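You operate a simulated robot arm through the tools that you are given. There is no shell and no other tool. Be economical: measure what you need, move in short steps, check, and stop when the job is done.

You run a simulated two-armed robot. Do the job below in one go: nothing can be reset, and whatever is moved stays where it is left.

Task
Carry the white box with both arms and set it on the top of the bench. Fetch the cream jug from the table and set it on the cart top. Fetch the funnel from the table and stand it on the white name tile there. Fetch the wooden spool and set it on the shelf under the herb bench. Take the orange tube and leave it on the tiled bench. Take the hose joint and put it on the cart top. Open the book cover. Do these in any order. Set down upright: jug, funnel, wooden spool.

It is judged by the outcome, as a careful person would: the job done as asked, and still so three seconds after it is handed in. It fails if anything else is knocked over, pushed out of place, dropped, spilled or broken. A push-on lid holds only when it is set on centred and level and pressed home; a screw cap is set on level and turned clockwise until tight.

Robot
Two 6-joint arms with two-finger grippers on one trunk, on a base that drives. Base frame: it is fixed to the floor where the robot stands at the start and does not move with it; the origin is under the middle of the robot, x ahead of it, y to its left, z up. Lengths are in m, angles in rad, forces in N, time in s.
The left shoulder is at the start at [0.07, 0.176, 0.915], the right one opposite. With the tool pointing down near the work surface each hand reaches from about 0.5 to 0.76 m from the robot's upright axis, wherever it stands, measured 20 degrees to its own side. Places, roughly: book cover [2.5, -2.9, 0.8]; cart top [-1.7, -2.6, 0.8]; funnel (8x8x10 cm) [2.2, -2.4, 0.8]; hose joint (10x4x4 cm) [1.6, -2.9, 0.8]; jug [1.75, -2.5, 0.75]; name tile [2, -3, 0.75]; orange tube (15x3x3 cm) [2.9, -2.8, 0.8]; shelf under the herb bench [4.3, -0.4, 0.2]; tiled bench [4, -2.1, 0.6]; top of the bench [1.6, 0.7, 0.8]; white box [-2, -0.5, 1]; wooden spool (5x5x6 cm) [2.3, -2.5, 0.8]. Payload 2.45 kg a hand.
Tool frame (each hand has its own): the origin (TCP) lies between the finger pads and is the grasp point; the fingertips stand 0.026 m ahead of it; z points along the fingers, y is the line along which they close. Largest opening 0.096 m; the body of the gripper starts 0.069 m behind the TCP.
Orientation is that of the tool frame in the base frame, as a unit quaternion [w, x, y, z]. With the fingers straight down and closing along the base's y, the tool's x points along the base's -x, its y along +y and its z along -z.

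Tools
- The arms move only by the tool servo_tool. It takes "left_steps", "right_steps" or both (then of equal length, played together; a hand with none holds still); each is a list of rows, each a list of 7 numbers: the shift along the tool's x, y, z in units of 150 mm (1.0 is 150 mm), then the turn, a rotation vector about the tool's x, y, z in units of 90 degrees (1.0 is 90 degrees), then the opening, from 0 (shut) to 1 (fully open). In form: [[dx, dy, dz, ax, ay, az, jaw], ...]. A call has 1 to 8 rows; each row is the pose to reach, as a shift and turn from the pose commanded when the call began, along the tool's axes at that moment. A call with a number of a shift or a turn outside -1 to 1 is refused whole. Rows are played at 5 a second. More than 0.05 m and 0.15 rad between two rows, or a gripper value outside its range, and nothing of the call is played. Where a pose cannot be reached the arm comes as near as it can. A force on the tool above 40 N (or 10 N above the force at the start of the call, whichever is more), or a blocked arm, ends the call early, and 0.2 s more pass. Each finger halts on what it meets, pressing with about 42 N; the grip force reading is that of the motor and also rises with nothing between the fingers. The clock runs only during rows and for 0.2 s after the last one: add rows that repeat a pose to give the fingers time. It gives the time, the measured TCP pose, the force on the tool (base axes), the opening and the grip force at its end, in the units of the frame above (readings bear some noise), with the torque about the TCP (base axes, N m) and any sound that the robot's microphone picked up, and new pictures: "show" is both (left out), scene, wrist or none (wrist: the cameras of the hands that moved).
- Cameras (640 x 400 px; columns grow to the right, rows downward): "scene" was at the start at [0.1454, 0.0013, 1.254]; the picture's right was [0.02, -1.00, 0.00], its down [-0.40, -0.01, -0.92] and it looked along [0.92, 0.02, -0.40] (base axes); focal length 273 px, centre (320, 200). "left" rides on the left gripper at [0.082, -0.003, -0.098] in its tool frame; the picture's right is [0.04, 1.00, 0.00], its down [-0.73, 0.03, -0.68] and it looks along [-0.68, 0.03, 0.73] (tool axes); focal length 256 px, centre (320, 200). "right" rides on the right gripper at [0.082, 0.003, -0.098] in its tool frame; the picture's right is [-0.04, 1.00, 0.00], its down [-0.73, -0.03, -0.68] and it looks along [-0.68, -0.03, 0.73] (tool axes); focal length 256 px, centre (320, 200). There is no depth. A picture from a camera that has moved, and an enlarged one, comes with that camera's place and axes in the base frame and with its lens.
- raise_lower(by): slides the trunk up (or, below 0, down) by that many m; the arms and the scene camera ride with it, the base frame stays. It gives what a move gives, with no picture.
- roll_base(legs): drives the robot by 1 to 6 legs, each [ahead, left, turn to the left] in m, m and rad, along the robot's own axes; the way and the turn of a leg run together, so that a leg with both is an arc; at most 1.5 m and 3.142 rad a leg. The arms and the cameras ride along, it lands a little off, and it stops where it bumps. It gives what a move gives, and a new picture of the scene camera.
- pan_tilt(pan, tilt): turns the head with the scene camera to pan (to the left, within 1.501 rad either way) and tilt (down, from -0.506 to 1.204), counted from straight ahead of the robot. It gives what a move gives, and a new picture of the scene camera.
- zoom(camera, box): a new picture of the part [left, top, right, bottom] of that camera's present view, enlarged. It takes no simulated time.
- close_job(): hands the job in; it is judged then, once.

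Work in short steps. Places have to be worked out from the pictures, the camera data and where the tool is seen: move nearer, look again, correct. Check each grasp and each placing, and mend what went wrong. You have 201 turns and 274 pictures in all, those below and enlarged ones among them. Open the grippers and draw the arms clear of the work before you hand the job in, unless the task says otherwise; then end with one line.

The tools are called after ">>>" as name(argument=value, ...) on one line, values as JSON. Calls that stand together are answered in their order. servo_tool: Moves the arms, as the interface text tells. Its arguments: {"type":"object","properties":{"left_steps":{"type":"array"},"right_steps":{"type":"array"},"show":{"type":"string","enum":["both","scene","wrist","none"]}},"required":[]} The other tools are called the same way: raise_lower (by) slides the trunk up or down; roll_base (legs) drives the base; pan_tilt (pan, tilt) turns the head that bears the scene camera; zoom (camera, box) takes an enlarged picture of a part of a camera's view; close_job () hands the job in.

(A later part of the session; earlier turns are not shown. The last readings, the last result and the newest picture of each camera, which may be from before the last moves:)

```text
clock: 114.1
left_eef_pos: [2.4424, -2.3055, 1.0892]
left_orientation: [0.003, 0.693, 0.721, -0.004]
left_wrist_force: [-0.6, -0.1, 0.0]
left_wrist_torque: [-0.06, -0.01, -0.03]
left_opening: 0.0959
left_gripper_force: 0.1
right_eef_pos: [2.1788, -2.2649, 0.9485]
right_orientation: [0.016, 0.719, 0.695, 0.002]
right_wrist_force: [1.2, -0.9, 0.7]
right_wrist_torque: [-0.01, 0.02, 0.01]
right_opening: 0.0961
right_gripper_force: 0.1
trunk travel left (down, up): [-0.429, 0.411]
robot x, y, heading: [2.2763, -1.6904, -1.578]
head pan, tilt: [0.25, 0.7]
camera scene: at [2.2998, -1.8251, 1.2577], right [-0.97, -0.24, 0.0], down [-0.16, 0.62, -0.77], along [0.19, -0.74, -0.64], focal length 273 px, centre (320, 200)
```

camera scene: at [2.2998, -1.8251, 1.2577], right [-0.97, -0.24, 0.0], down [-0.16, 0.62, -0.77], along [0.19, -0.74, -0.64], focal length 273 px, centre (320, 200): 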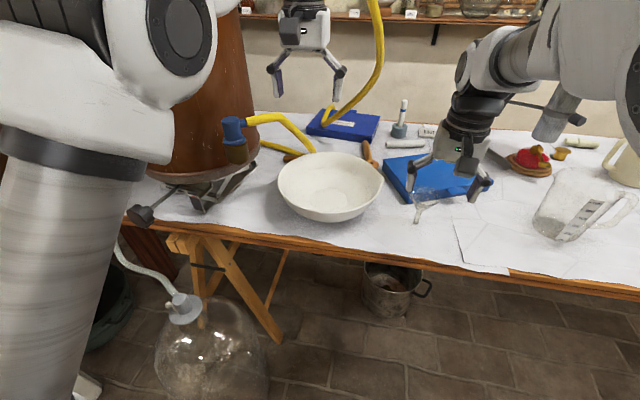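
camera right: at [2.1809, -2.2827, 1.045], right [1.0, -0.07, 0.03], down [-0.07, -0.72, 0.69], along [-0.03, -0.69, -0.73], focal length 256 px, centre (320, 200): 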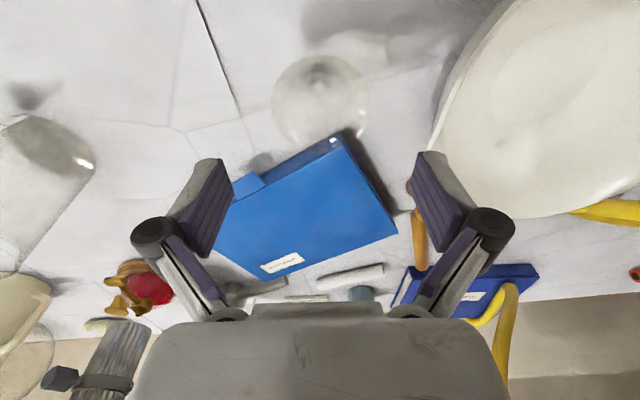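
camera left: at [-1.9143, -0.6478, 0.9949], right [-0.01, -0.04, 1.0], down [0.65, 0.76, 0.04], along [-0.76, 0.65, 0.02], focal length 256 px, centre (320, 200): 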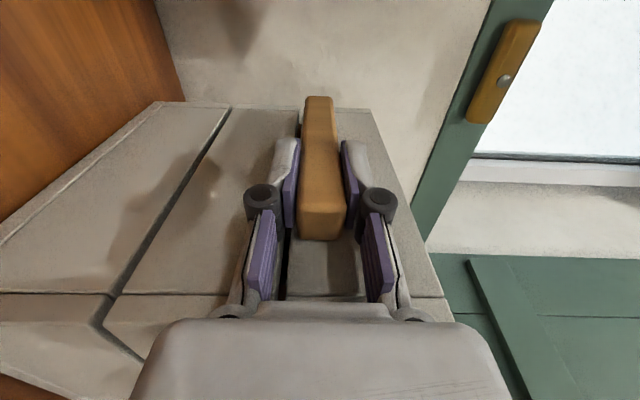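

Funnel is still in place at ≈(2.181,-2.366). I shift the right hand 10 cm ahead at this height, levelling it.

>>> servo_tool(right_steps=[[-0.2, 0.01, 0, 0.008, 0.006, 0, 1], [-0.4, 0.02, 0, 0.016, 0.013, 0, 1], [-0.67, 0.02, 0, 0.016, 0.013, 0, 1], [-0.67, 0.02, 0, 0.016, 0.013, 0, 1]], show="wrist")

```text
clock: 115.1
left_eef_pos: [2.4423, -2.3062, 1.0896]
left_orientation: [0.003, 0.693, 0.721, -0.005]
left_wrist_force: [-0.4, 0.0, -0.4]
left_wrist_torque: [0.01, 0.01, -0.01]
left_opening: 0.0961
left_gripper_force: 0.1
right_eef_pos: [2.1784, -2.3635, 0.9503]
right_orientation: [0.0, 0.719, 0.695, 0.0]
right_wrist_force: [0.1, 1.0, 0.2]
right_wrist_torque: [-0.03, -0.05, -0.02]
right_opening: 0.0959
right_gripper_force: 0.0
trunk travel left (down, up): [-0.429, 0.411]
robot x, y, heading: [2.2784, -1.6906, -1.573]
head pan, tilt: [0.25, 0.7]
camera right: at [2.1841, -2.2833, 1.0508], right [1.0, -0.07, 0.0], down [-0.05, -0.73, 0.68], along [-0.05, -0.68, -0.73], focal length 256 px, centre (320, 200)
```

right: 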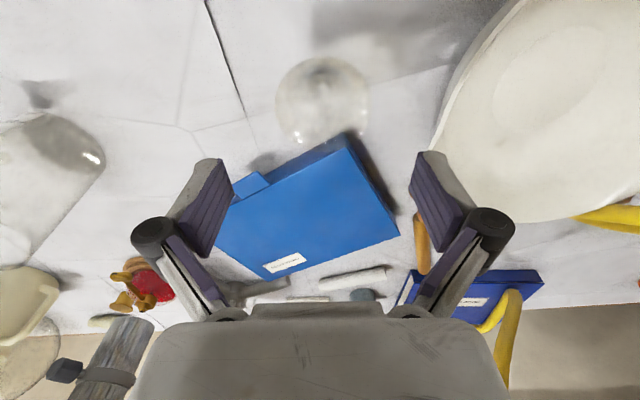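

Level and centred. Descend 11 cm.

>>> servo_tool(right_steps=[[0, 0.01, 0.2, 0, 0, 0, 1], [0, 0.01, 0.4, 0, 0, 0, 1], [0, 0.01, 0.6, 0, 0, 0, 1], [0, 0.01, 0.74, 0, 0, 0, 1]], show="wrist")

```text
clock: 116.1
left_eef_pos: [2.4429, -2.3075, 1.0878]
left_orientation: [0.002, 0.694, 0.72, -0.004]
left_wrist_force: [-1.2, -0.6, -0.3]
left_wrist_torque: [-0.01, -0.01, 0.0]
left_opening: 0.0958
left_gripper_force: 0.0
right_eef_pos: [2.1782, -2.3658, 0.8386]
right_orientation: [0.001, 0.718, 0.696, 0.001]
right_wrist_force: [-0.5, -0.7, -0.8]
right_wrist_torque: [0.02, -0.01, 0.01]
right_opening: 0.0959
right_gripper_force: 0.1
trunk travel left (down, up): [-0.429, 0.411]
robot x, y, heading: [2.2773, -1.6956, -1.579]
head pan, tilt: [0.25, 0.7]
camera right: at [2.1851, -2.2842, 0.939], right [1.0, -0.07, 0.0], down [-0.05, -0.73, 0.68], along [-0.05, -0.68, -0.74], focal length 256 px, centre (320, 200)
```

right: 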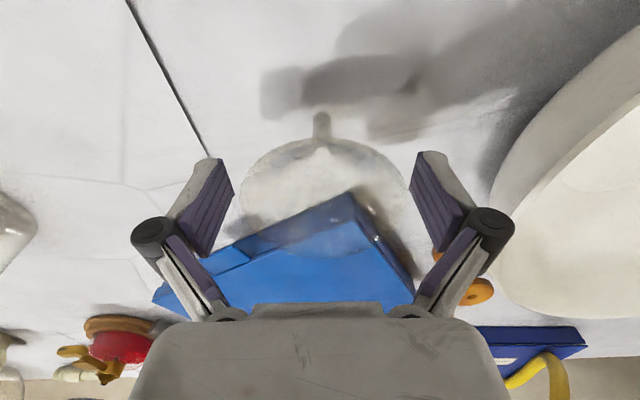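

Funnel is between the pads, stem vertical. I close.

>>> servo_tool(right_steps=[[0, 0, 0, 0, 0, 0, 0.7], [0, 0, 0, 0, 0, 0, 0.6], [0, 0, 0, 0, 0, 0, 0.6]], show="wrist")

```text
clock: 116.9
left_eef_pos: [2.442, -2.3081, 1.0874]
left_orientation: [0.003, 0.693, 0.721, -0.003]
left_wrist_force: [0.1, 0.0, -0.3]
left_wrist_torque: [0.01, -0.05, -0.01]
left_opening: 0.0958
left_gripper_force: 0.0
right_eef_pos: [2.1796, -2.3648, 0.8401]
right_orientation: [-0.001, 0.719, 0.695, 0.001]
right_wrist_force: [0.9, 0.0, 4.1]
right_wrist_torque: [-0.07, 0.02, -0.01]
right_opening: 0.0716
right_gripper_force: 41.9
trunk travel left (down, up): [-0.429, 0.411]
robot x, y, heading: [2.275, -1.6919, -1.572]
head pan, tilt: [0.25, 0.7]
camera right: at [2.1853, -2.2838, 0.9399], right [1.0, -0.07, 0.0], down [-0.05, -0.73, 0.68], along [-0.05, -0.68, -0.73], focal length 256 px, centre (320, 200)
```

right: 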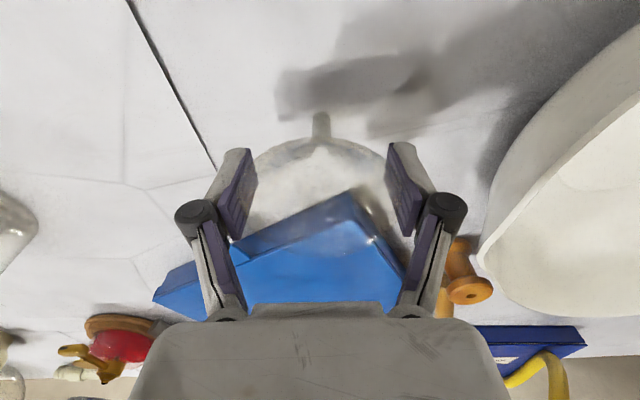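

Gripped at 7.2 cm. Lift 9 cm with the arm.

>>> servo_tool(right_steps=[[0, 0, -0.1, 0, 0, 0, 0.6], [0, 0, -0.25, 0, 0, 0, 0.6], [0, 0, -0.4, 0, 0, 0, 0.6], [0, 0, -0.6, 0, 0, 0, 0.6]], show="both")

```text
clock: 117.9
left_eef_pos: [2.4439, -2.3062, 1.0879]
left_orientation: [0.003, 0.694, 0.72, -0.004]
left_wrist_force: [0.1, 0.6, -0.1]
left_wrist_torque: [0.01, 0.03, -0.01]
left_opening: 0.0961
left_gripper_force: 0.0
right_eef_pos: [2.1789, -2.3655, 0.9293]
right_orientation: [0.0, 0.719, 0.695, 0.001]
right_wrist_force: [-0.3, 0.5, 0.1]
right_wrist_torque: [-0.01, 0.0, -0.02]
right_opening: 0.0718
right_gripper_force: 42.1
trunk travel left (down, up): [-0.429, 0.411]
robot x, y, heading: [2.2781, -1.6976, -1.573]
head pan, tilt: [0.25, 0.7]
camera scene: at [2.2997, -1.8255, 1.2576], right [-0.97, -0.24, 0.0], down [-0.16, 0.62, -0.77], along [0.19, -0.74, -0.64], focal length 273 px, centre (320, 200)
camera right: at [2.1845, -2.2839, 1.0302], right [1.0, -0.07, 0.0], down [-0.06, -0.73, 0.68], along [-0.05, -0.68, -0.74], focal length 256 px, centre (320, 200)
```

scene: 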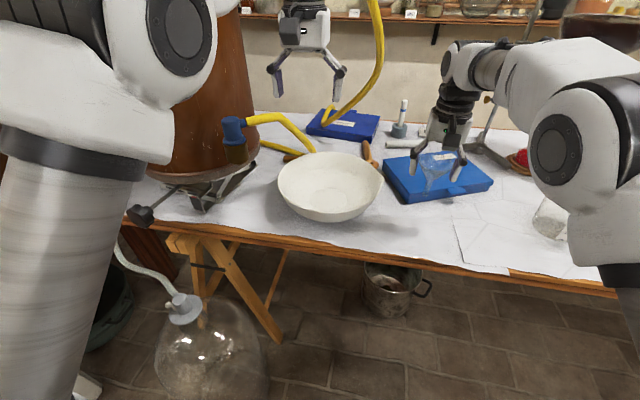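
right: 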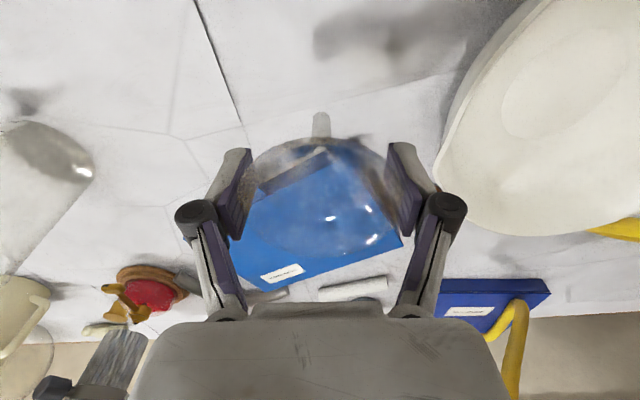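

Funnel is held upright. Next I take the spool with the left hand; first draw the right hand up and back a little, then drive ahead 0.15 m.

>>> servo_tool(right_steps=[[0.1, -0.1, -0.25, 0, 0, 0, 0.6], [0.2, -0.2, -0.5, 0, 0, 0, 0.6], [0.3, -0.3, -0.75, 0, 0, 0, 0.6], [0.4, -0.4, -1.0, 0, 0, 0, 0.6]], left_steps=[[0, -0.1, 0, 0, 0, 0, 1], [0, -0.2, 0, 0, 0, 0, 1], [0, -0.3, 0, 0, 0, 0, 1], [0, -0.4, 0, 0, 0, 0, 1]], show="none")

>>> roll_base(legs=[[0.15, 0, 0]])

>>> zoom(camera="left", box=[160, 0, 480, 200])

```text
clock: 118.9
left_eef_pos: [2.3802, -2.3085, 1.0896]
left_orientation: [0.003, 0.695, 0.719, -0.004]
left_wrist_force: [-0.2, 0.4, 1.1]
left_wrist_torque: [-0.03, 0.01, -0.02]
left_opening: 0.0957
left_gripper_force: 0.1
right_eef_pos: [2.1205, -2.3032, 1.0803]
right_orientation: [0.0, 0.719, 0.695, 0.001]
right_wrist_force: [0.5, -0.2, 0.4]
right_wrist_torque: [-0.01, -0.04, 0.0]
right_opening: 0.072
right_gripper_force: 42.0
trunk travel left (down, up): [-0.429, 0.411]
robot x, y, heading: [2.2748, -1.6936, -1.572]
head pan, tilt: [0.25, 0.7]
```

```text
clock: 120.2
left_eef_pos: [2.3807, -2.46, 1.0884]
left_orientation: [0.002, 0.694, 0.72, -0.004]
left_wrist_force: [0.9, -0.3, -0.6]
left_wrist_torque: [0.03, 0.02, 0.03]
left_opening: 0.0959
left_gripper_force: 0.1
right_eef_pos: [2.1217, -2.457, 1.0791]
right_orientation: [-0.001, 0.719, 0.695, 0.001]
right_wrist_force: [0.3, 0.7, -0.3]
right_wrist_torque: [0.01, 0.03, 0.01]
right_opening: 0.0715
right_gripper_force: 42.0
trunk travel left (down, up): [-0.429, 0.411]
robot x, y, heading: [2.2742, -1.8443, -1.575]
head pan, tilt: [0.25, 0.7]
camera scene: at [2.2991, -1.977, 1.2575], right [-0.97, -0.24, 0.0], down [-0.16, 0.63, -0.76], along [0.19, -0.74, -0.64], focal length 273 px, centre (320, 200)
```

scene: 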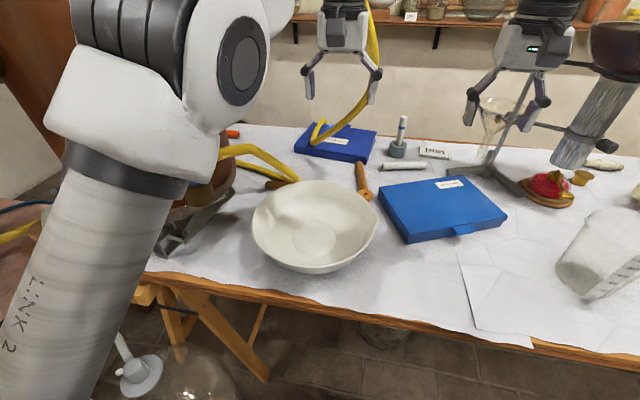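

```text
2.00 times, centred on (320, 100) of left
camera zoom: at [2.3757, -2.3784, 1.1866], right [1.0, 0.08, 0.0], down [0.06, -0.73, 0.68], along [0.05, -0.68, -0.73], focal length 512 px, centre (320, 400)
```

zoom: 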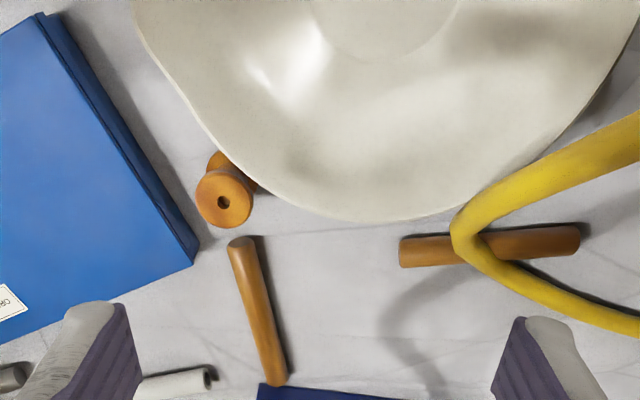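

Spool top ≈(2.313,-2.534), rim of bowl is NE of it, the pestle just south. I move the left hand over it, yawing 30° so the fingers close along the bowl's tangent.

>>> servo_tool(left_steps=[[-0.1, -0.1, 0.1, 0, 0, 0.08, 0.75], [-0.2, -0.2, 0.2, 0, 0, 0.16, 0.75], [-0.35, -0.35, 0.4, 0, 0, 0.25, 0.75], [-0.476, -0.471, 0.6, 0, 0, 0.333, 0.75], [-0.476, -0.471, 0.6, 0, 0, 0.333, 0.75]], show="wrist")

```text
clock: 121.5
left_eef_pos: [2.3208, -2.5249, 0.9937]
left_orientation: [0.002, 0.857, 0.516, -0.003]
left_wrist_force: [-0.2, 0.3, -0.4]
left_wrist_torque: [0.02, 0.01, 0.03]
left_opening: 0.0721
left_gripper_force: 0.2
left hand out of reach, approached as far as the arm can: row 3, 4, 5
right_eef_pos: [2.1196, -2.4574, 1.0781]
right_orientation: [-0.003, 0.719, 0.695, 0.002]
right_wrist_force: [0.2, -0.9, 0.0]
right_wrist_torque: [0.02, 0.01, 0.0]
right_opening: 0.0717
right_gripper_force: 42.3
trunk travel left (down, up): [-0.429, 0.411]
robot x, y, heading: [2.2754, -1.8391, -1.572]
head pan, tilt: [0.25, 0.7]
camera left: at [2.3572, -2.4507, 1.0925], right [0.9, -0.43, 0.0], down [-0.32, -0.66, 0.68], along [-0.29, -0.62, -0.73], focal length 256 px, centre (320, 200)
```

left: 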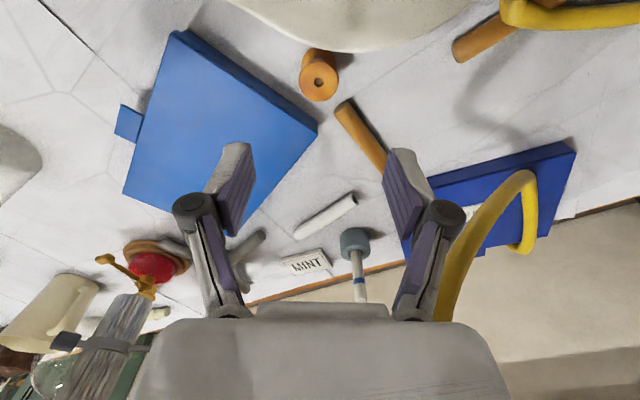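

The left arm is at its inner limit; I shift the base 0.1 m to the right (west) for better reach.

>>> roll_base(legs=[[0, -0.1, 0]])

```text
clock: 122.6
left_eef_pos: [2.2199, -2.5218, 0.9961]
left_orientation: [0.004, 0.856, 0.517, -0.003]
left_wrist_force: [-1.2, -0.4, 0.1]
left_wrist_torque: [-0.01, -0.02, -0.01]
left_opening: 0.072
left_gripper_force: 0.0
right_eef_pos: [2.0208, -2.4553, 1.0791]
right_orientation: [0.0, 0.72, 0.694, 0.001]
right_wrist_force: [-0.6, 0.3, -0.3]
right_wrist_torque: [-0.03, -0.05, 0.01]
right_opening: 0.0717
right_gripper_force: 41.8
trunk travel left (down, up): [-0.429, 0.411]
robot x, y, heading: [2.1802, -1.8409, -1.573]
head pan, tilt: [0.25, 0.7]
camera scene: at [2.1983, -1.9758, 1.2576], right [-0.97, -0.24, 0.0], down [-0.16, 0.62, -0.76], along [0.19, -0.74, -0.64], focal length 273 px, centre (320, 200)
```

scene: 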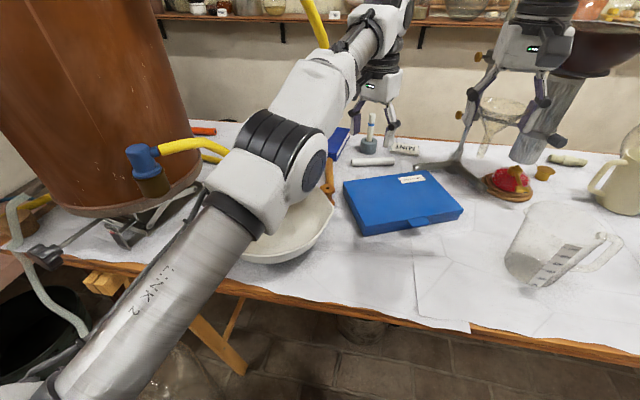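

Now shift the left hand 9 cm east over the spool and look.

>>> servo_tool(left_steps=[[0.07, 0.2, 0, 0, 0, 0, 0.75], [0.14, 0.4, 0, 0, 0, 0, 0.75], [0.217, 0.586, 0.2, 0, 0, 0, 0.75], [0.217, 0.586, 0.2, 0, 0, 0, 0.75]], show="wrist")

```text
clock: 123.6
left_eef_pos: [2.2799, -2.5376, 0.9937]
left_orientation: [0.002, 0.856, 0.516, -0.001]
left_wrist_force: [-0.3, -0.1, -0.3]
left_wrist_torque: [0.01, -0.03, 0.0]
left_opening: 0.072
left_gripper_force: 0.1
left hand out of reach, approached as far as the arm can: row 1, 2, 3, 4
right_eef_pos: [2.0214, -2.4539, 1.0804]
right_orientation: [0.0, 0.719, 0.695, 0.002]
right_wrist_force: [0.5, 0.1, -0.5]
right_wrist_torque: [0.0, 0.0, 0.02]
right_opening: 0.0717
right_gripper_force: 42.2
trunk travel left (down, up): [-0.429, 0.411]
robot x, y, heading: [2.1753, -1.8421, -1.573]
head pan, tilt: [0.25, 0.7]
camera left: at [2.3161, -2.4635, 1.092], right [0.9, -0.43, 0.0], down [-0.32, -0.66, 0.68], along [-0.29, -0.62, -0.73], focal length 256 px, centre (320, 200)
```

left: 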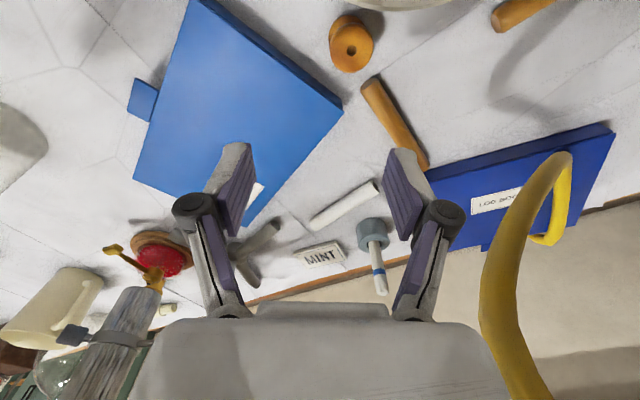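

Reach is limited by the high wrist; I raise the trunk 0.1 so the shoulder is higher, then lower the arm while moving over the spool.

>>> raise_lower(by=0.1)

>>> servo_tool(left_steps=[[0, 0, 0.25, 0, 0, 0, 0.75], [0, 0, 0.5, 0, 0, 0, 0.75], [0.06, 0.09, 0.75, 0, 0, 0, 0.75], [0.124, 0.184, 1.0, 0, 0, 0, 0.75], [0.124, 0.184, 1.0, 0, 0, 0, 0.75]], show="wrist")

```text
clock: 124.9
left_eef_pos: [2.2798, -2.5375, 1.0923]
left_orientation: [0.003, 0.856, 0.516, -0.003]
left_wrist_force: [0.2, 0.3, -0.1]
left_wrist_torque: [0.03, -0.02, -0.01]
left_opening: 0.0719
left_gripper_force: 0.1
right_eef_pos: [2.0209, -2.4549, 1.1793]
right_orientation: [0.0, 0.719, 0.695, 0.001]
right_wrist_force: [-0.5, 0.0, -0.7]
right_wrist_torque: [-0.02, -0.01, -0.03]
right_opening: 0.0718
right_gripper_force: 41.6
trunk travel left (down, up): [-0.529, 0.311]
robot x, y, heading: [2.1767, -1.8444, -1.574]
head pan, tilt: [0.25, 0.7]
```

```text
clock: 126.1
left_eef_pos: [2.2833, -2.5566, 1.043]
left_orientation: [0.002, 0.856, 0.517, -0.002]
left_wrist_force: [0.2, 0.7, 0.6]
left_wrist_torque: [0.01, -0.01, 0.03]
left_opening: 0.0721
left_gripper_force: 0.0
left hand out of reach, approached as far as the arm can: row 1, 2, 3, 4, 5
right_eef_pos: [2.0209, -2.4542, 1.1798]
right_orientation: [0.0, 0.72, 0.694, 0.001]
right_wrist_force: [0.8, 0.9, -0.5]
right_wrist_torque: [0.02, 0.0, -0.01]
right_opening: 0.0716
right_gripper_force: 42.0
trunk travel left (down, up): [-0.529, 0.311]
robot x, y, heading: [2.1737, -1.8474, -1.574]
head pan, tilt: [0.25, 0.7]
camera left: at [2.3192, -2.4821, 1.1428], right [0.9, -0.43, 0.0], down [-0.32, -0.66, 0.68], along [-0.29, -0.62, -0.73], focal length 256 px, centre (320, 200)
```

left: 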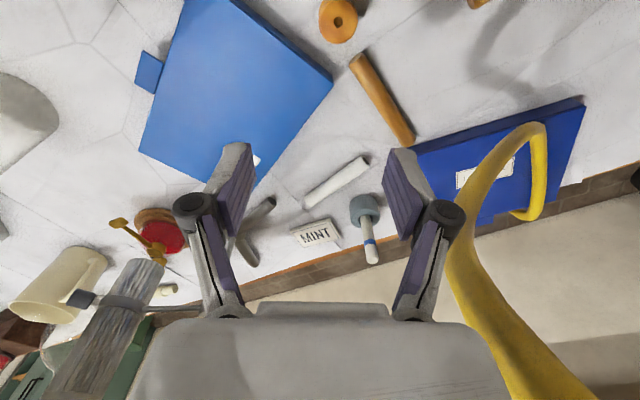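

The yaw seems to be what limits the arm. I turn it back and see whether the pose becomes free.

>>> servo_tool(left_steps=[[0, 0, -0.1, 0, 0, -0.08, 0.75], [0, 0, -0.1, 0, 0, -0.16, 0.75], [0, 0, -0.1, 0, 0, -0.25, 0.75], [0, 0, -0.1, 0, 0, -0.333, 0.75], [0, 0, -0.1, 0, 0, -0.333, 0.75]], show="none")

```text
clock: 127.3
left_eef_pos: [2.2845, -2.5541, 1.0579]
left_orientation: [0.002, 0.693, 0.721, -0.003]
left_wrist_force: [0.6, -0.1, -0.1]
left_wrist_torque: [-0.05, -0.03, -0.01]
left_opening: 0.0718
left_gripper_force: 0.1
left hand out of reach, approached as far as the arm can: row 2, 3, 4, 5
right_eef_pos: [2.0208, -2.4543, 1.1798]
right_orientation: [-0.001, 0.719, 0.695, 0.001]
right_wrist_force: [-0.1, -0.1, -0.6]
right_wrist_torque: [-0.01, -0.01, -0.03]
right_opening: 0.0718
right_gripper_force: 42.5
trunk travel left (down, up): [-0.529, 0.311]
robot x, y, heading: [2.1736, -1.8413, -1.577]
head pan, tilt: [0.25, 0.7]
```

I test: pull back 5 cm then lower, to learn which direction frees the arm.

>>> servo_tool(left_steps=[[0.15, 0, 0, 0, 0, 0, 0.75], [0.33, 0, 0, 0, 0, 0, 0.75], [0.33, 0, 0.2, 0, 0, 0, 0.75], [0.33, 0, 0.4, 0, 0, 0, 0.75], [0.33, 0, 0.7, 0, 0, 0, 0.75], [0.33, 0, 0.9, 0, 0, 0, 0.75]], show="none")

```text
clock: 128.7
left_eef_pos: [2.2818, -2.5068, 0.9212]
left_orientation: [0.003, 0.694, 0.72, -0.003]
left_wrist_force: [0.5, 0.9, -0.9]
left_wrist_torque: [0.01, 0.02, 0.0]
left_opening: 0.0719
left_gripper_force: 0.0
right_eef_pos: [2.0212, -2.4556, 1.1795]
right_orientation: [-0.001, 0.719, 0.695, 0.002]
right_wrist_force: [1.0, -0.5, 0.1]
right_wrist_torque: [-0.01, 0.01, -0.01]
right_opening: 0.0715
right_gripper_force: 42.2
trunk travel left (down, up): [-0.529, 0.311]
robot x, y, heading: [2.1745, -1.8453, -1.569]
head pan, tilt: [0.25, 0.7]
```

That works: lower is reachable. Now extend over the spool at this height with 25° yaw.

>>> servo_tool(left_steps=[[-0.04, 0.05, 0, 0, 0, 0.07, 0.75], [-0.09, 0.1, 0, 0, 0, 0.14, 0.75], [-0.14, 0.15, 0, 0, 0, 0.21, 0.75], [-0.188, 0.2, 0, 0, 0, 0.28, 0.75], [-0.188, 0.2, 0, 0, 0, 0.28, 0.75]], show="wrist")

```text
clock: 129.9
left_eef_pos: [2.3122, -2.5336, 0.9209]
left_orientation: [0.002, 0.834, 0.551, -0.002]
left_wrist_force: [0.4, -0.4, -0.1]
left_wrist_torque: [-0.02, 0.02, 0.0]
left_opening: 0.0722
left_gripper_force: 0.1
right_eef_pos: [2.0218, -2.4551, 1.1802]
right_orientation: [0.001, 0.719, 0.695, 0.001]
right_wrist_force: [-0.8, 0.0, -1.3]
right_wrist_torque: [-0.01, 0.0, 0.01]
right_opening: 0.0715
right_gripper_force: 42.4
trunk travel left (down, up): [-0.529, 0.311]
robot x, y, heading: [2.1772, -1.8438, -1.577]
head pan, tilt: [0.25, 0.7]
camera left: at [2.3435, -2.4566, 1.0194], right [0.93, -0.36, 0.0], down [-0.26, -0.68, 0.68], along [-0.24, -0.64, -0.73], focal length 256 px, centre (320, 200)
```

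left: 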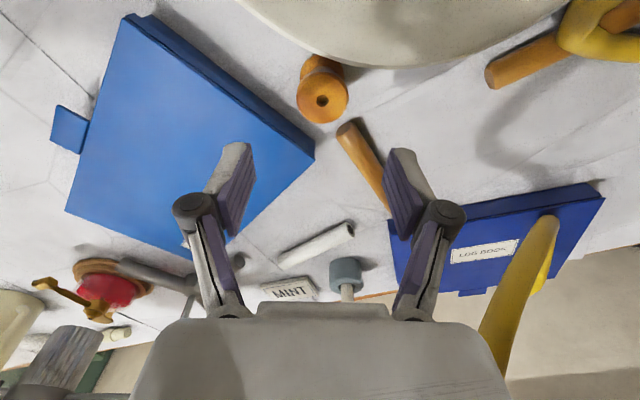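

Aligned over the spool. Descend 11 cm.

>>> servo_tool(left_steps=[[0.01, 0.02, 0.2, 0, 0, 0, 0.75], [0.01, 0.02, 0.4, 0, 0, 0, 0.75], [0.01, 0.02, 0.6, 0, 0, 0, 0.75], [0.01, 0.02, 0.755, 0, 0, 0, 0.75], [0.01, 0.02, 0.755, 0, 0, 0, 0.75]], show="wrist")

```text
clock: 131.1
left_eef_pos: [2.3174, -2.5326, 0.8077]
left_orientation: [0.002, 0.834, 0.552, -0.004]
left_wrist_force: [0.3, 0.0, -0.4]
left_wrist_torque: [-0.01, -0.04, 0.0]
left_opening: 0.0721
left_gripper_force: 0.1
right_eef_pos: [2.0206, -2.453, 1.1794]
right_orientation: [0.0, 0.719, 0.695, 0.001]
right_wrist_force: [0.2, 0.1, -1.3]
right_wrist_torque: [-0.02, 0.03, 0.01]
right_opening: 0.0716
right_gripper_force: 41.9
trunk travel left (down, up): [-0.529, 0.311]
robot x, y, heading: [2.1778, -1.846, -1.575]
head pan, tilt: [0.25, 0.7]
camera left: at [2.3466, -2.4562, 0.9064], right [0.94, -0.35, 0.0], down [-0.26, -0.68, 0.68], along [-0.24, -0.64, -0.73], focal length 256 px, centre (320, 200)
```

left: 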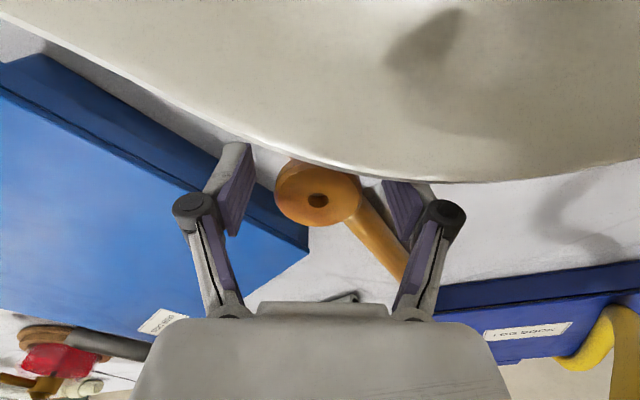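

Spool is between the pads. Close.

>>> servo_tool(left_steps=[[0, 0, 0, 0, 0, 0, 0.2], [0, 0, 0, 0, 0, 0, 0.2], [0, 0, 0, 0, 0, 0, 0.2]], show="wrist")

```text
clock: 131.9
left_eef_pos: [2.3173, -2.534, 0.8085]
left_orientation: [0.003, 0.834, 0.551, -0.003]
left_wrist_force: [-0.1, -1.4, 4.4]
left_wrist_torque: [-0.04, -0.03, -0.01]
left_opening: 0.0387
left_gripper_force: 41.8
right_eef_pos: [2.0216, -2.4534, 1.1794]
right_orientation: [0.0, 0.719, 0.695, 0.001]
right_wrist_force: [0.1, 0.1, -1.3]
right_wrist_torque: [-0.04, -0.01, 0.03]
right_opening: 0.0714
right_gripper_force: 42.3
trunk travel left (down, up): [-0.529, 0.311]
robot x, y, heading: [2.1783, -1.8418, -1.578]
head pan, tilt: [0.25, 0.7]
camera left: at [2.3466, -2.4563, 0.9069], right [0.94, -0.35, 0.0], down [-0.26, -0.68, 0.69], along [-0.24, -0.64, -0.73], focal length 256 px, centre (320, 200)
```

left: 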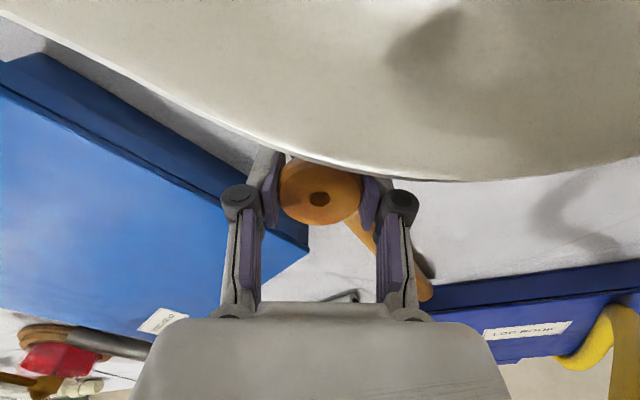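

Held (3.9 cm). Lift straight up, then raise the trunk.

>>> servo_tool(left_steps=[[0, 0, -0.15, 0, 0, 0, 0.2], [0, 0, -0.35, 0, 0, 0, 0.2], [0, 0, -0.55, 0, 0, 0, 0.2], [0, 0, -0.75, 0, 0, 0, 0.2]], show="none")

>>> raise_lower(by=0.2)

>>> zoom(camera="left", box=[0, 0, 640, 400])

```text
clock: 132.9
left_eef_pos: [2.3172, -2.5322, 0.9219]
left_orientation: [0.003, 0.834, 0.551, -0.003]
left_wrist_force: [-0.4, -0.5, 0.5]
left_wrist_torque: [0.02, 0.03, -0.02]
left_opening: 0.0389
left_gripper_force: 42.0
right_eef_pos: [2.0209, -2.4539, 1.1789]
right_orientation: [0.0, 0.72, 0.694, 0.002]
right_wrist_force: [-0.5, -0.1, -0.2]
right_wrist_torque: [-0.02, -0.02, 0.02]
right_opening: 0.0716
right_gripper_force: 42.0
trunk travel left (down, up): [-0.529, 0.311]
robot x, y, heading: [2.1763, -1.8442, -1.575]
head pan, tilt: [0.25, 0.7]
```

```text
clock: 135.1
left_eef_pos: [2.3174, -2.5324, 1.1195]
left_orientation: [0.003, 0.834, 0.551, -0.003]
left_wrist_force: [-0.2, 0.0, -1.1]
left_wrist_torque: [0.01, -0.03, -0.02]
left_opening: 0.039
left_gripper_force: 42.1
right_eef_pos: [2.0202, -2.4553, 1.3795]
right_orientation: [0.0, 0.719, 0.695, 0.002]
right_wrist_force: [-0.3, 0.3, -0.9]
right_wrist_torque: [0.0, 0.02, 0.03]
right_opening: 0.0713
right_gripper_force: 42.1
trunk travel left (down, up): [-0.729, 0.111]
robot x, y, heading: [2.1769, -1.8449, -1.572]
head pan, tilt: [0.25, 0.7]
```

```text
1.00 times, centred on (320, 200) of left (not enlarged: the box is as wide or as high as the picture)
camera zoom: at [2.3472, -2.4562, 1.2183], right [0.94, -0.35, 0.0], down [-0.26, -0.68, 0.68], along [-0.24, -0.64, -0.73], focal length 256 px, centre (320, 200)
```

zoom: 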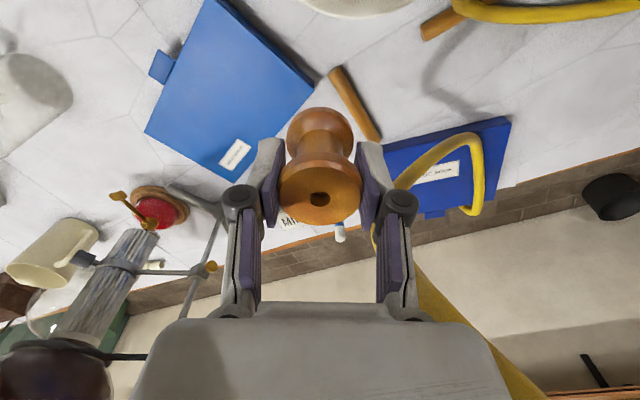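

Spool held upright. I back off and look to the west for a way round behind the table.

>>> roll_base(legs=[[-0.4, 0, 0]])

>>> pan_tilt(pan=-0.9, tilt=0.55)

```text
clock: 137.6
left_eef_pos: [2.316, -2.1361, 1.1197]
left_orientation: [0.004, 0.836, 0.549, -0.003]
left_wrist_force: [-0.7, -0.2, -0.9]
left_wrist_torque: [0.04, 0.01, -0.01]
left_opening: 0.0388
left_gripper_force: 41.6
right_eef_pos: [2.0199, -2.0561, 1.3796]
right_orientation: [-0.001, 0.72, 0.694, 0.002]
right_wrist_force: [0.6, 0.2, 0.4]
right_wrist_torque: [0.02, 0.01, 0.06]
right_opening: 0.0714
right_gripper_force: 41.8
trunk travel left (down, up): [-0.729, 0.111]
robot x, y, heading: [2.1773, -1.4445, -1.58]
head pan, tilt: [0.25, 0.7]
camera scene: at [2.2011, -1.5787, 1.5574], right [-0.97, -0.24, 0.0], down [-0.15, 0.63, -0.76], along [0.18, -0.74, -0.65], focal length 273 px, centre (320, 200)
```

scene: 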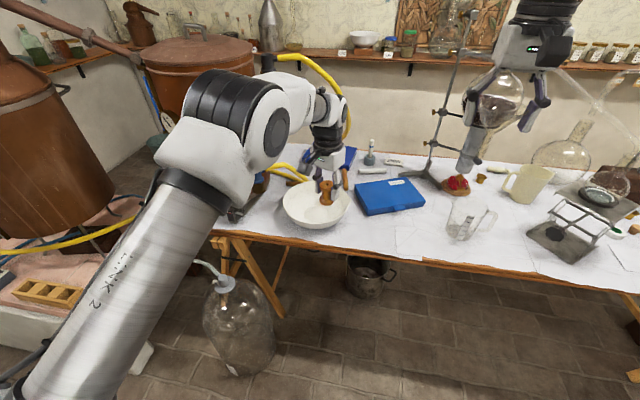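

```text
clock: 139.0
left_eef_pos: [2.3159, -2.1349, 1.1208]
left_orientation: [0.003, 0.835, 0.55, -0.002]
left_wrist_force: [1.2, 0.4, -0.4]
left_wrist_torque: [0.01, 0.0, -0.01]
left_opening: 0.0387
left_gripper_force: 42.0
right_eef_pos: [2.0207, -2.0555, 1.3786]
right_orientation: [0.0, 0.721, 0.693, 0.001]
right_wrist_force: [0.3, -0.2, -0.9]
right_wrist_torque: [-0.01, -0.01, 0.0]
right_opening: 0.0712
right_gripper_force: 42.1
trunk travel left (down, up): [-0.729, 0.111]
robot x, y, heading: [2.175, -1.4429, -1.58]
head pan, tilt: [-0.901, 0.55]
camera scene: at [2.11, -1.5497, 1.5708], right [-0.61, 0.79, 0.0], down [0.41, 0.32, -0.85], along [-0.67, -0.52, -0.52], focal length 273 px, centre (320, 200)
```

scene: 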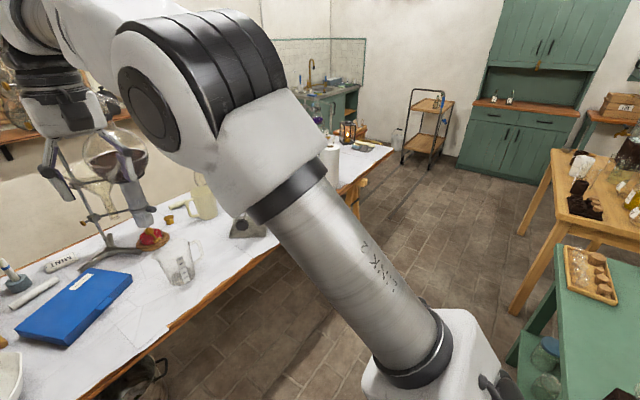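

The table reaches west to x≈0.15. I turn to face west and drive along the aisle at y≈-1.8.

>>> pan_tilt(pan=0, tilt=0.55)

>>> roll_base(legs=[[0, 0, -1.56], [0.9, 0.35, 0]])

```text
clock: 140.2
left_eef_pos: [2.3163, -2.1356, 1.1199]
left_orientation: [0.003, 0.835, 0.55, -0.003]
left_wrist_force: [-0.2, 0.0, -0.3]
left_wrist_torque: [-0.01, 0.01, 0.0]
left_opening: 0.0387
left_gripper_force: 42.2
right_eef_pos: [2.0216, -2.0554, 1.379]
right_orientation: [0.0, 0.721, 0.693, 0.002]
right_wrist_force: [0.3, 0.0, -0.9]
right_wrist_torque: [-0.03, 0.03, 0.02]
right_opening: 0.0711
right_gripper_force: 41.9
trunk travel left (down, up): [-0.729, 0.111]
robot x, y, heading: [2.1828, -1.4456, -1.577]
head pan, tilt: [0.0, 0.55]
camera scene: at [2.18, -1.5845, 1.5707], right [-1.0, 0.01, 0.0], down [0.01, 0.52, -0.85], along [-0.01, -0.85, -0.52], focal length 273 px, centre (320, 200)
```

scene: 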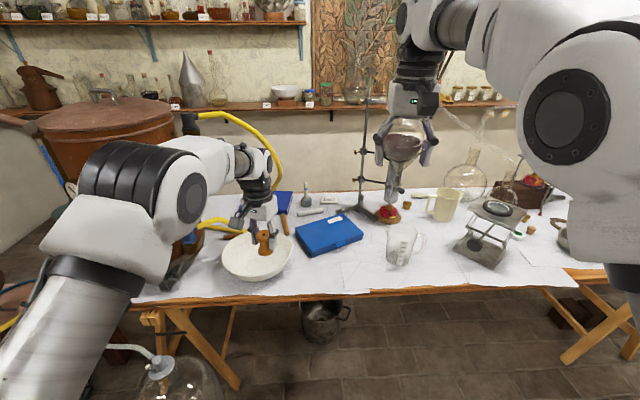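

```text
clock: 149.0
left_eef_pos: [0.591, -1.9369, 1.1207]
left_orientation: [0.0, 0.98, -0.197, -0.004]
left_wrist_force: [-0.1, -0.3, 0.0]
left_wrist_torque: [-0.01, 0.02, 0.02]
left_opening: 0.0389
left_gripper_force: 42.3
right_eef_pos: [0.668, -1.6418, 1.378]
right_orientation: [0.002, 1.0, -0.014, 0.001]
right_wrist_force: [-0.2, 0.8, -1.2]
right_wrist_torque: [0.03, 0.0, -0.03]
right_opening: 0.0713
right_gripper_force: 42.0
trunk travel left (down, up): [-0.729, 0.111]
robot x, y, heading: [1.2807, -1.7891, -3.142]
head pan, tilt: [0.0, 0.55]
camera scene: at [1.1429, -1.7923, 1.5708], right [0.0, 1.0, 0.0], down [0.52, 0.0, -0.85], along [-0.85, 0.0, -0.52], focal length 273 px, centre (320, 200)
```

scene: 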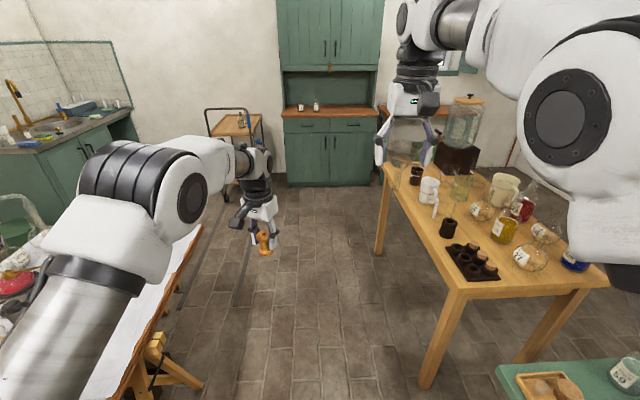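

Clear aisle. I drive 1.75 m further west, then turn left to face south.

>>> roll_base(legs=[[1.0, 0, 0], [0.75, 0, 0], [0, 0, 1.571]])

>>> pan_tilt(pan=0.7, tilt=0.5)

```text
clock: 161.6
left_eef_pos: [-0.3104, -2.4831, 1.1197]
left_orientation: [0.003, 0.832, 0.554, -0.002]
left_wrist_force: [0.5, 0.4, 0.0]
left_wrist_torque: [0.01, -0.02, 0.0]
left_opening: 0.0386
left_gripper_force: 41.8
right_eef_pos: [-0.6082, -2.4078, 1.3786]
right_orientation: [0.0, 0.717, 0.698, 0.001]
right_wrist_force: [-0.3, 0.1, -1.7]
right_wrist_torque: [0.0, 0.0, 0.04]
right_opening: 0.0708
right_gripper_force: 41.9
trunk travel left (down, up): [-0.729, 0.111]
robot x, y, heading: [-0.46, -1.7931, -1.568]
head pan, tilt: [0.0, 0.55]
camera scene: at [-0.4545, -1.9347, 1.5707], right [-1.0, 0.0, 0.0], down [0.0, 0.52, -0.85], along [0.0, -0.85, -0.52], focal length 273 px, centre (320, 200)
```

scene: 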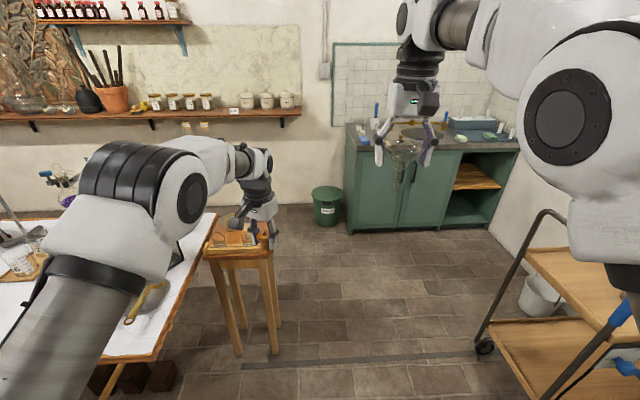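

```text
clock: 162.7
left_eef_pos: [-0.3105, -2.4834, 1.1199]
left_orientation: [0.003, 0.832, 0.554, -0.002]
left_wrist_force: [0.3, 0.1, -0.4]
left_wrist_torque: [-0.01, 0.02, -0.03]
left_opening: 0.0386
left_gripper_force: 42.2
right_eef_pos: [-0.6068, -2.4063, 1.3793]
right_orientation: [0.0, 0.717, 0.697, 0.002]
right_wrist_force: [-0.1, -0.1, -1.3]
right_wrist_torque: [-0.02, -0.02, 0.0]
right_opening: 0.0707
right_gripper_force: 42.0
trunk travel left (down, up): [-0.729, 0.111]
robot x, y, heading: [-0.4546, -1.7961, -1.568]
head pan, tilt: [0.7, 0.499]
camera scene: at [-0.3959, -1.9144, 1.5753], right [-0.76, -0.65, 0.0], down [-0.31, 0.37, -0.88], along [0.57, -0.67, -0.48], focal length 273 px, centre (320, 200)
```

scene: 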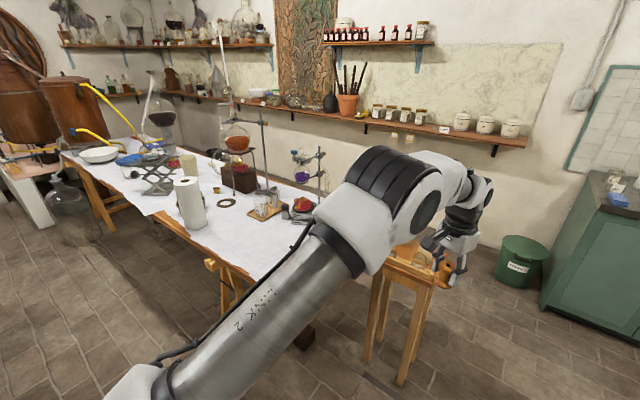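

A stool stands at the table's west end; the corridor behind runs at y≈-3.2…-4.05. I turn to face east here, strafe south to y≈-3.52, and look along the corridor.

>>> pan_tilt(pan=0, tilt=0.5)

>>> roll_base(legs=[[0, 0, 1.568], [0, -0.9, 0], [0, -0.82, 0]])

```text
clock: 163.8
left_eef_pos: [-0.3109, -2.4833, 1.1195]
left_orientation: [0.003, 0.832, 0.554, -0.003]
left_wrist_force: [-0.1, -0.1, 0.1]
left_wrist_torque: [-0.02, -0.01, 0.0]
left_opening: 0.0388
left_gripper_force: 42.2
right_eef_pos: [-0.608, -2.4066, 1.3797]
right_orientation: [0.0, 0.717, 0.697, 0.002]
right_wrist_force: [0.0, -0.3, -0.8]
right_wrist_torque: [0.0, -0.02, 0.0]
right_opening: 0.0711
right_gripper_force: 42.4
trunk travel left (down, up): [-0.729, 0.111]
robot x, y, heading: [-0.4575, -1.7931, -1.566]
head pan, tilt: [0.0, 0.499]
camera scene: at [-0.4541, -1.9359, 1.5753], right [-1.0, 0.0, 0.0], down [0.0, 0.48, -0.88], along [0.0, -0.88, -0.48], focal length 273 px, centre (320, 200)
```

scene: 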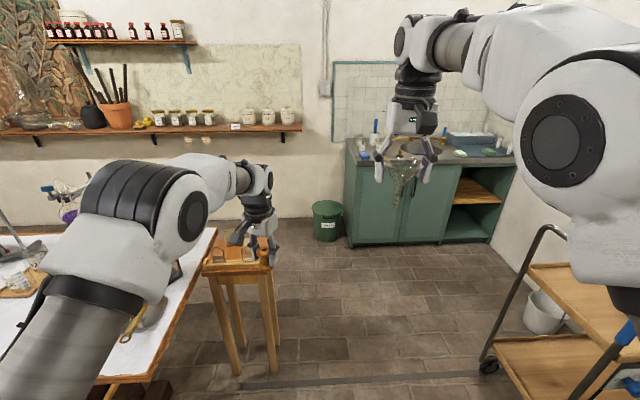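

```text
clock: 171.9
left_eef_pos: [0.235, -2.4889, 1.1186]
left_orientation: [0.003, 0.188, 0.982, 0.002]
left_wrist_force: [-0.3, 0.1, 0.2]
left_wrist_torque: [0.05, 0.0, 0.02]
left_opening: 0.0386
left_gripper_force: 42.2
right_eef_pos: [0.1628, -2.7859, 1.377]
right_orientation: [-0.003, 0.005, 1.0, 0.002]
right_wrist_force: [0.4, -1.0, -0.8]
right_wrist_torque: [0.06, 0.08, 0.03]
right_opening: 0.0704
right_gripper_force: 42.1
trunk travel left (down, up): [-0.729, 0.111]
robot x, y, heading: [-0.456, -2.6477, 0.022]
head pan, tilt: [0.0, 0.499]
stopped in leg 2: the robot was blocked; the commanded pose is now the measured one
camera scene: at [-0.3079, -2.6448, 1.5751], right [0.02, -1.0, 0.0], down [-0.48, -0.01, -0.88], along [0.88, 0.02, -0.48], focal length 273 px, centre (320, 200)
```

scene: 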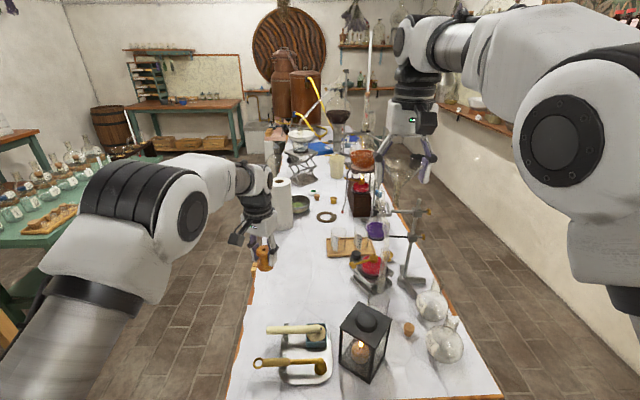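

Blocked by something low (likely the stool). I move back north a little and tilt down to see.

>>> roll_base(legs=[[-0.05, 0.12, 0]])

>>> pan_tilt(pan=-0.7, tilt=1.1)

```text
clock: 173.2
left_eef_pos: [0.1808, -2.366, 1.1204]
left_orientation: [0.003, 0.186, 0.982, 0.0]
left_wrist_force: [0.7, 0.0, -0.8]
left_wrist_torque: [-0.02, 0.03, 0.02]
left_opening: 0.0386
left_gripper_force: 42.1
right_eef_pos: [0.1104, -2.6638, 1.3777]
right_orientation: [-0.001, 0.004, 1.0, 0.001]
right_wrist_force: [0.5, 0.4, 0.3]
right_wrist_torque: [0.01, 0.04, -0.03]
right_opening: 0.0704
right_gripper_force: 41.8
trunk travel left (down, up): [-0.729, 0.111]
robot x, y, heading: [-0.5088, -2.5264, 0.029]
head pan, tilt: [0.0, 0.499]
camera scene: at [-0.3617, -2.5241, 1.5752], right [0.02, -1.0, 0.0], down [-0.48, -0.01, -0.88], along [0.88, 0.02, -0.48], focal length 273 px, centre (320, 200)
```

scene: 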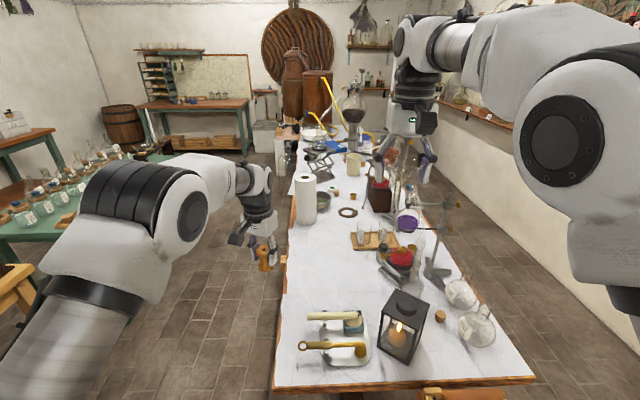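

```text
clock: 174.2
left_eef_pos: [0.1798, -2.3648, 1.119]
left_orientation: [0.003, 0.187, 0.982, 0.0]
left_wrist_force: [0.0, 0.4, -0.7]
left_wrist_torque: [0.03, -0.02, 0.03]
left_opening: 0.0386
left_gripper_force: 41.8
right_eef_pos: [0.1096, -2.6639, 1.3786]
right_orientation: [-0.001, 0.004, 1.0, 0.002]
right_wrist_force: [0.2, -0.1, -0.8]
right_wrist_torque: [0.03, 0.01, 0.01]
right_opening: 0.0704
right_gripper_force: 41.7
trunk travel left (down, up): [-0.729, 0.111]
robot x, y, heading: [-0.5048, -2.5259, 0.028]
head pan, tilt: [-0.7, 1.1]
camera scene: at [-0.4039, -2.5642, 1.5276], right [-0.63, -0.78, 0.0], down [-0.7, 0.56, -0.45], along [0.35, -0.28, -0.89], focal length 273 px, centre (320, 200)
```

scene: 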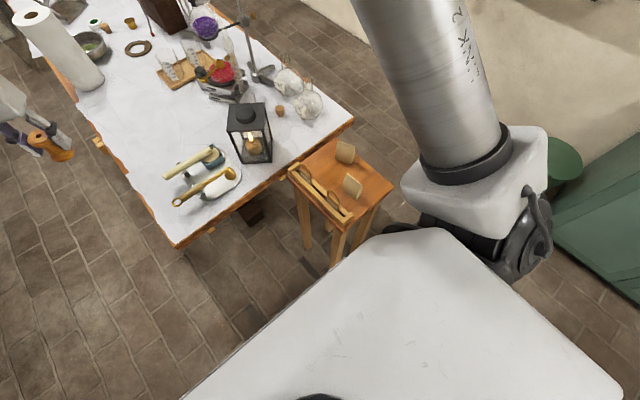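

The stool is intact at ≈(-0.07,-2.96). I retract both hands towards the body (unyawing the left), so that I can travel behind the table facing it.

>>> servo_tool(left_steps=[[0.2, 0, -0.2, 0, 0, -0.056, 0.2], [0.4, -0.01, -0.4, 0, 0, -0.112, 0.2], [0.6, -0.02, -0.6, 0, 0, -0.168, 0.2], [0.8, -0.03, -0.8, 0, 0, -0.224, 0.2], [0.99, -0.03, -1.0, 0, 0, -0.28, 0.2]], right_steps=[[0.12, -0.08, 0, 0, 0, 0, 0.6], [0.24, -0.16, 0, 0, 0, 0, 0.6], [0.36, -0.24, 0, 0, 0, 0, 0.6], [0.48, -0.32, 0, 0, 0, 0, 0.6], [0.6, -0.4, 0, 0, 0, 0, 0.6]], show="none")

>>> roll_base(legs=[[-0.15, 0, -0.028], [0, -0.55, 0], [0, -0.52, 0]])

```text
clock: 175.4
left_eef_pos: [0.0355, -2.3157, 1.2691]
left_orientation: [0.005, -0.033, 0.999, -0.001]
left_wrist_force: [-0.4, -0.3, 0.8]
left_wrist_torque: [0.01, -0.04, 0.01]
left_opening: 0.0388
left_gripper_force: 42.1
right_eef_pos: [0.0134, -2.7245, 1.3796]
right_orientation: [0.0, 0.004, 1.0, 0.001]
right_wrist_force: [-0.2, -0.1, -0.5]
right_wrist_torque: [0.0, -0.04, 0.02]
right_opening: 0.0707
right_gripper_force: 42.0
trunk travel left (down, up): [-0.729, 0.111]
robot x, y, heading: [-0.5089, -2.5254, 0.023]
head pan, tilt: [-0.7, 1.1]
```

```text
clock: 182.2
left_eef_pos: [-0.1086, -3.3952, 1.2676]
left_orientation: [0.003, -0.019, 1.0, -0.001]
left_wrist_force: [-0.2, -1.0, -0.2]
left_wrist_torque: [0.07, 0.0, -0.04]
left_opening: 0.0388
left_gripper_force: 42.4
right_eef_pos: [-0.1415, -3.802, 1.3782]
right_orientation: [-0.002, 0.018, 1.0, 0.003]
right_wrist_force: [-0.4, -0.2, -0.8]
right_wrist_torque: [0.09, 0.01, 0.0]
right_opening: 0.0705
right_gripper_force: 41.9
trunk travel left (down, up): [-0.729, 0.111]
robot x, y, heading: [-0.6592, -3.5841, -0.006]
head pan, tilt: [-0.7, 1.1]
stopped in leg 3: the robot was blocked; the commanded pose is now the measured one
camera scene: at [-0.5602, -3.6312, 1.5276], right [-0.65, -0.76, 0.0], down [-0.68, 0.58, -0.45], along [0.35, -0.29, -0.89], focal length 273 px, centre (320, 200)
```

scene: 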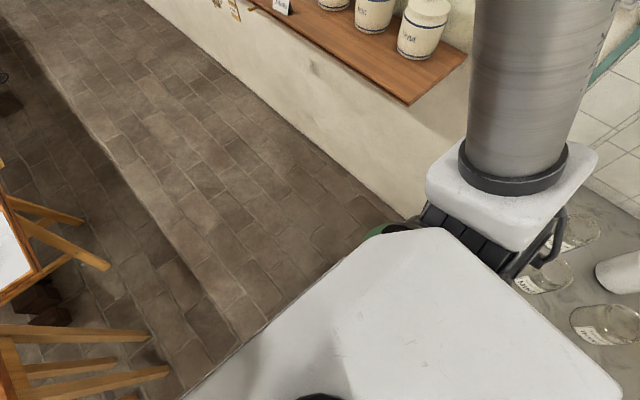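

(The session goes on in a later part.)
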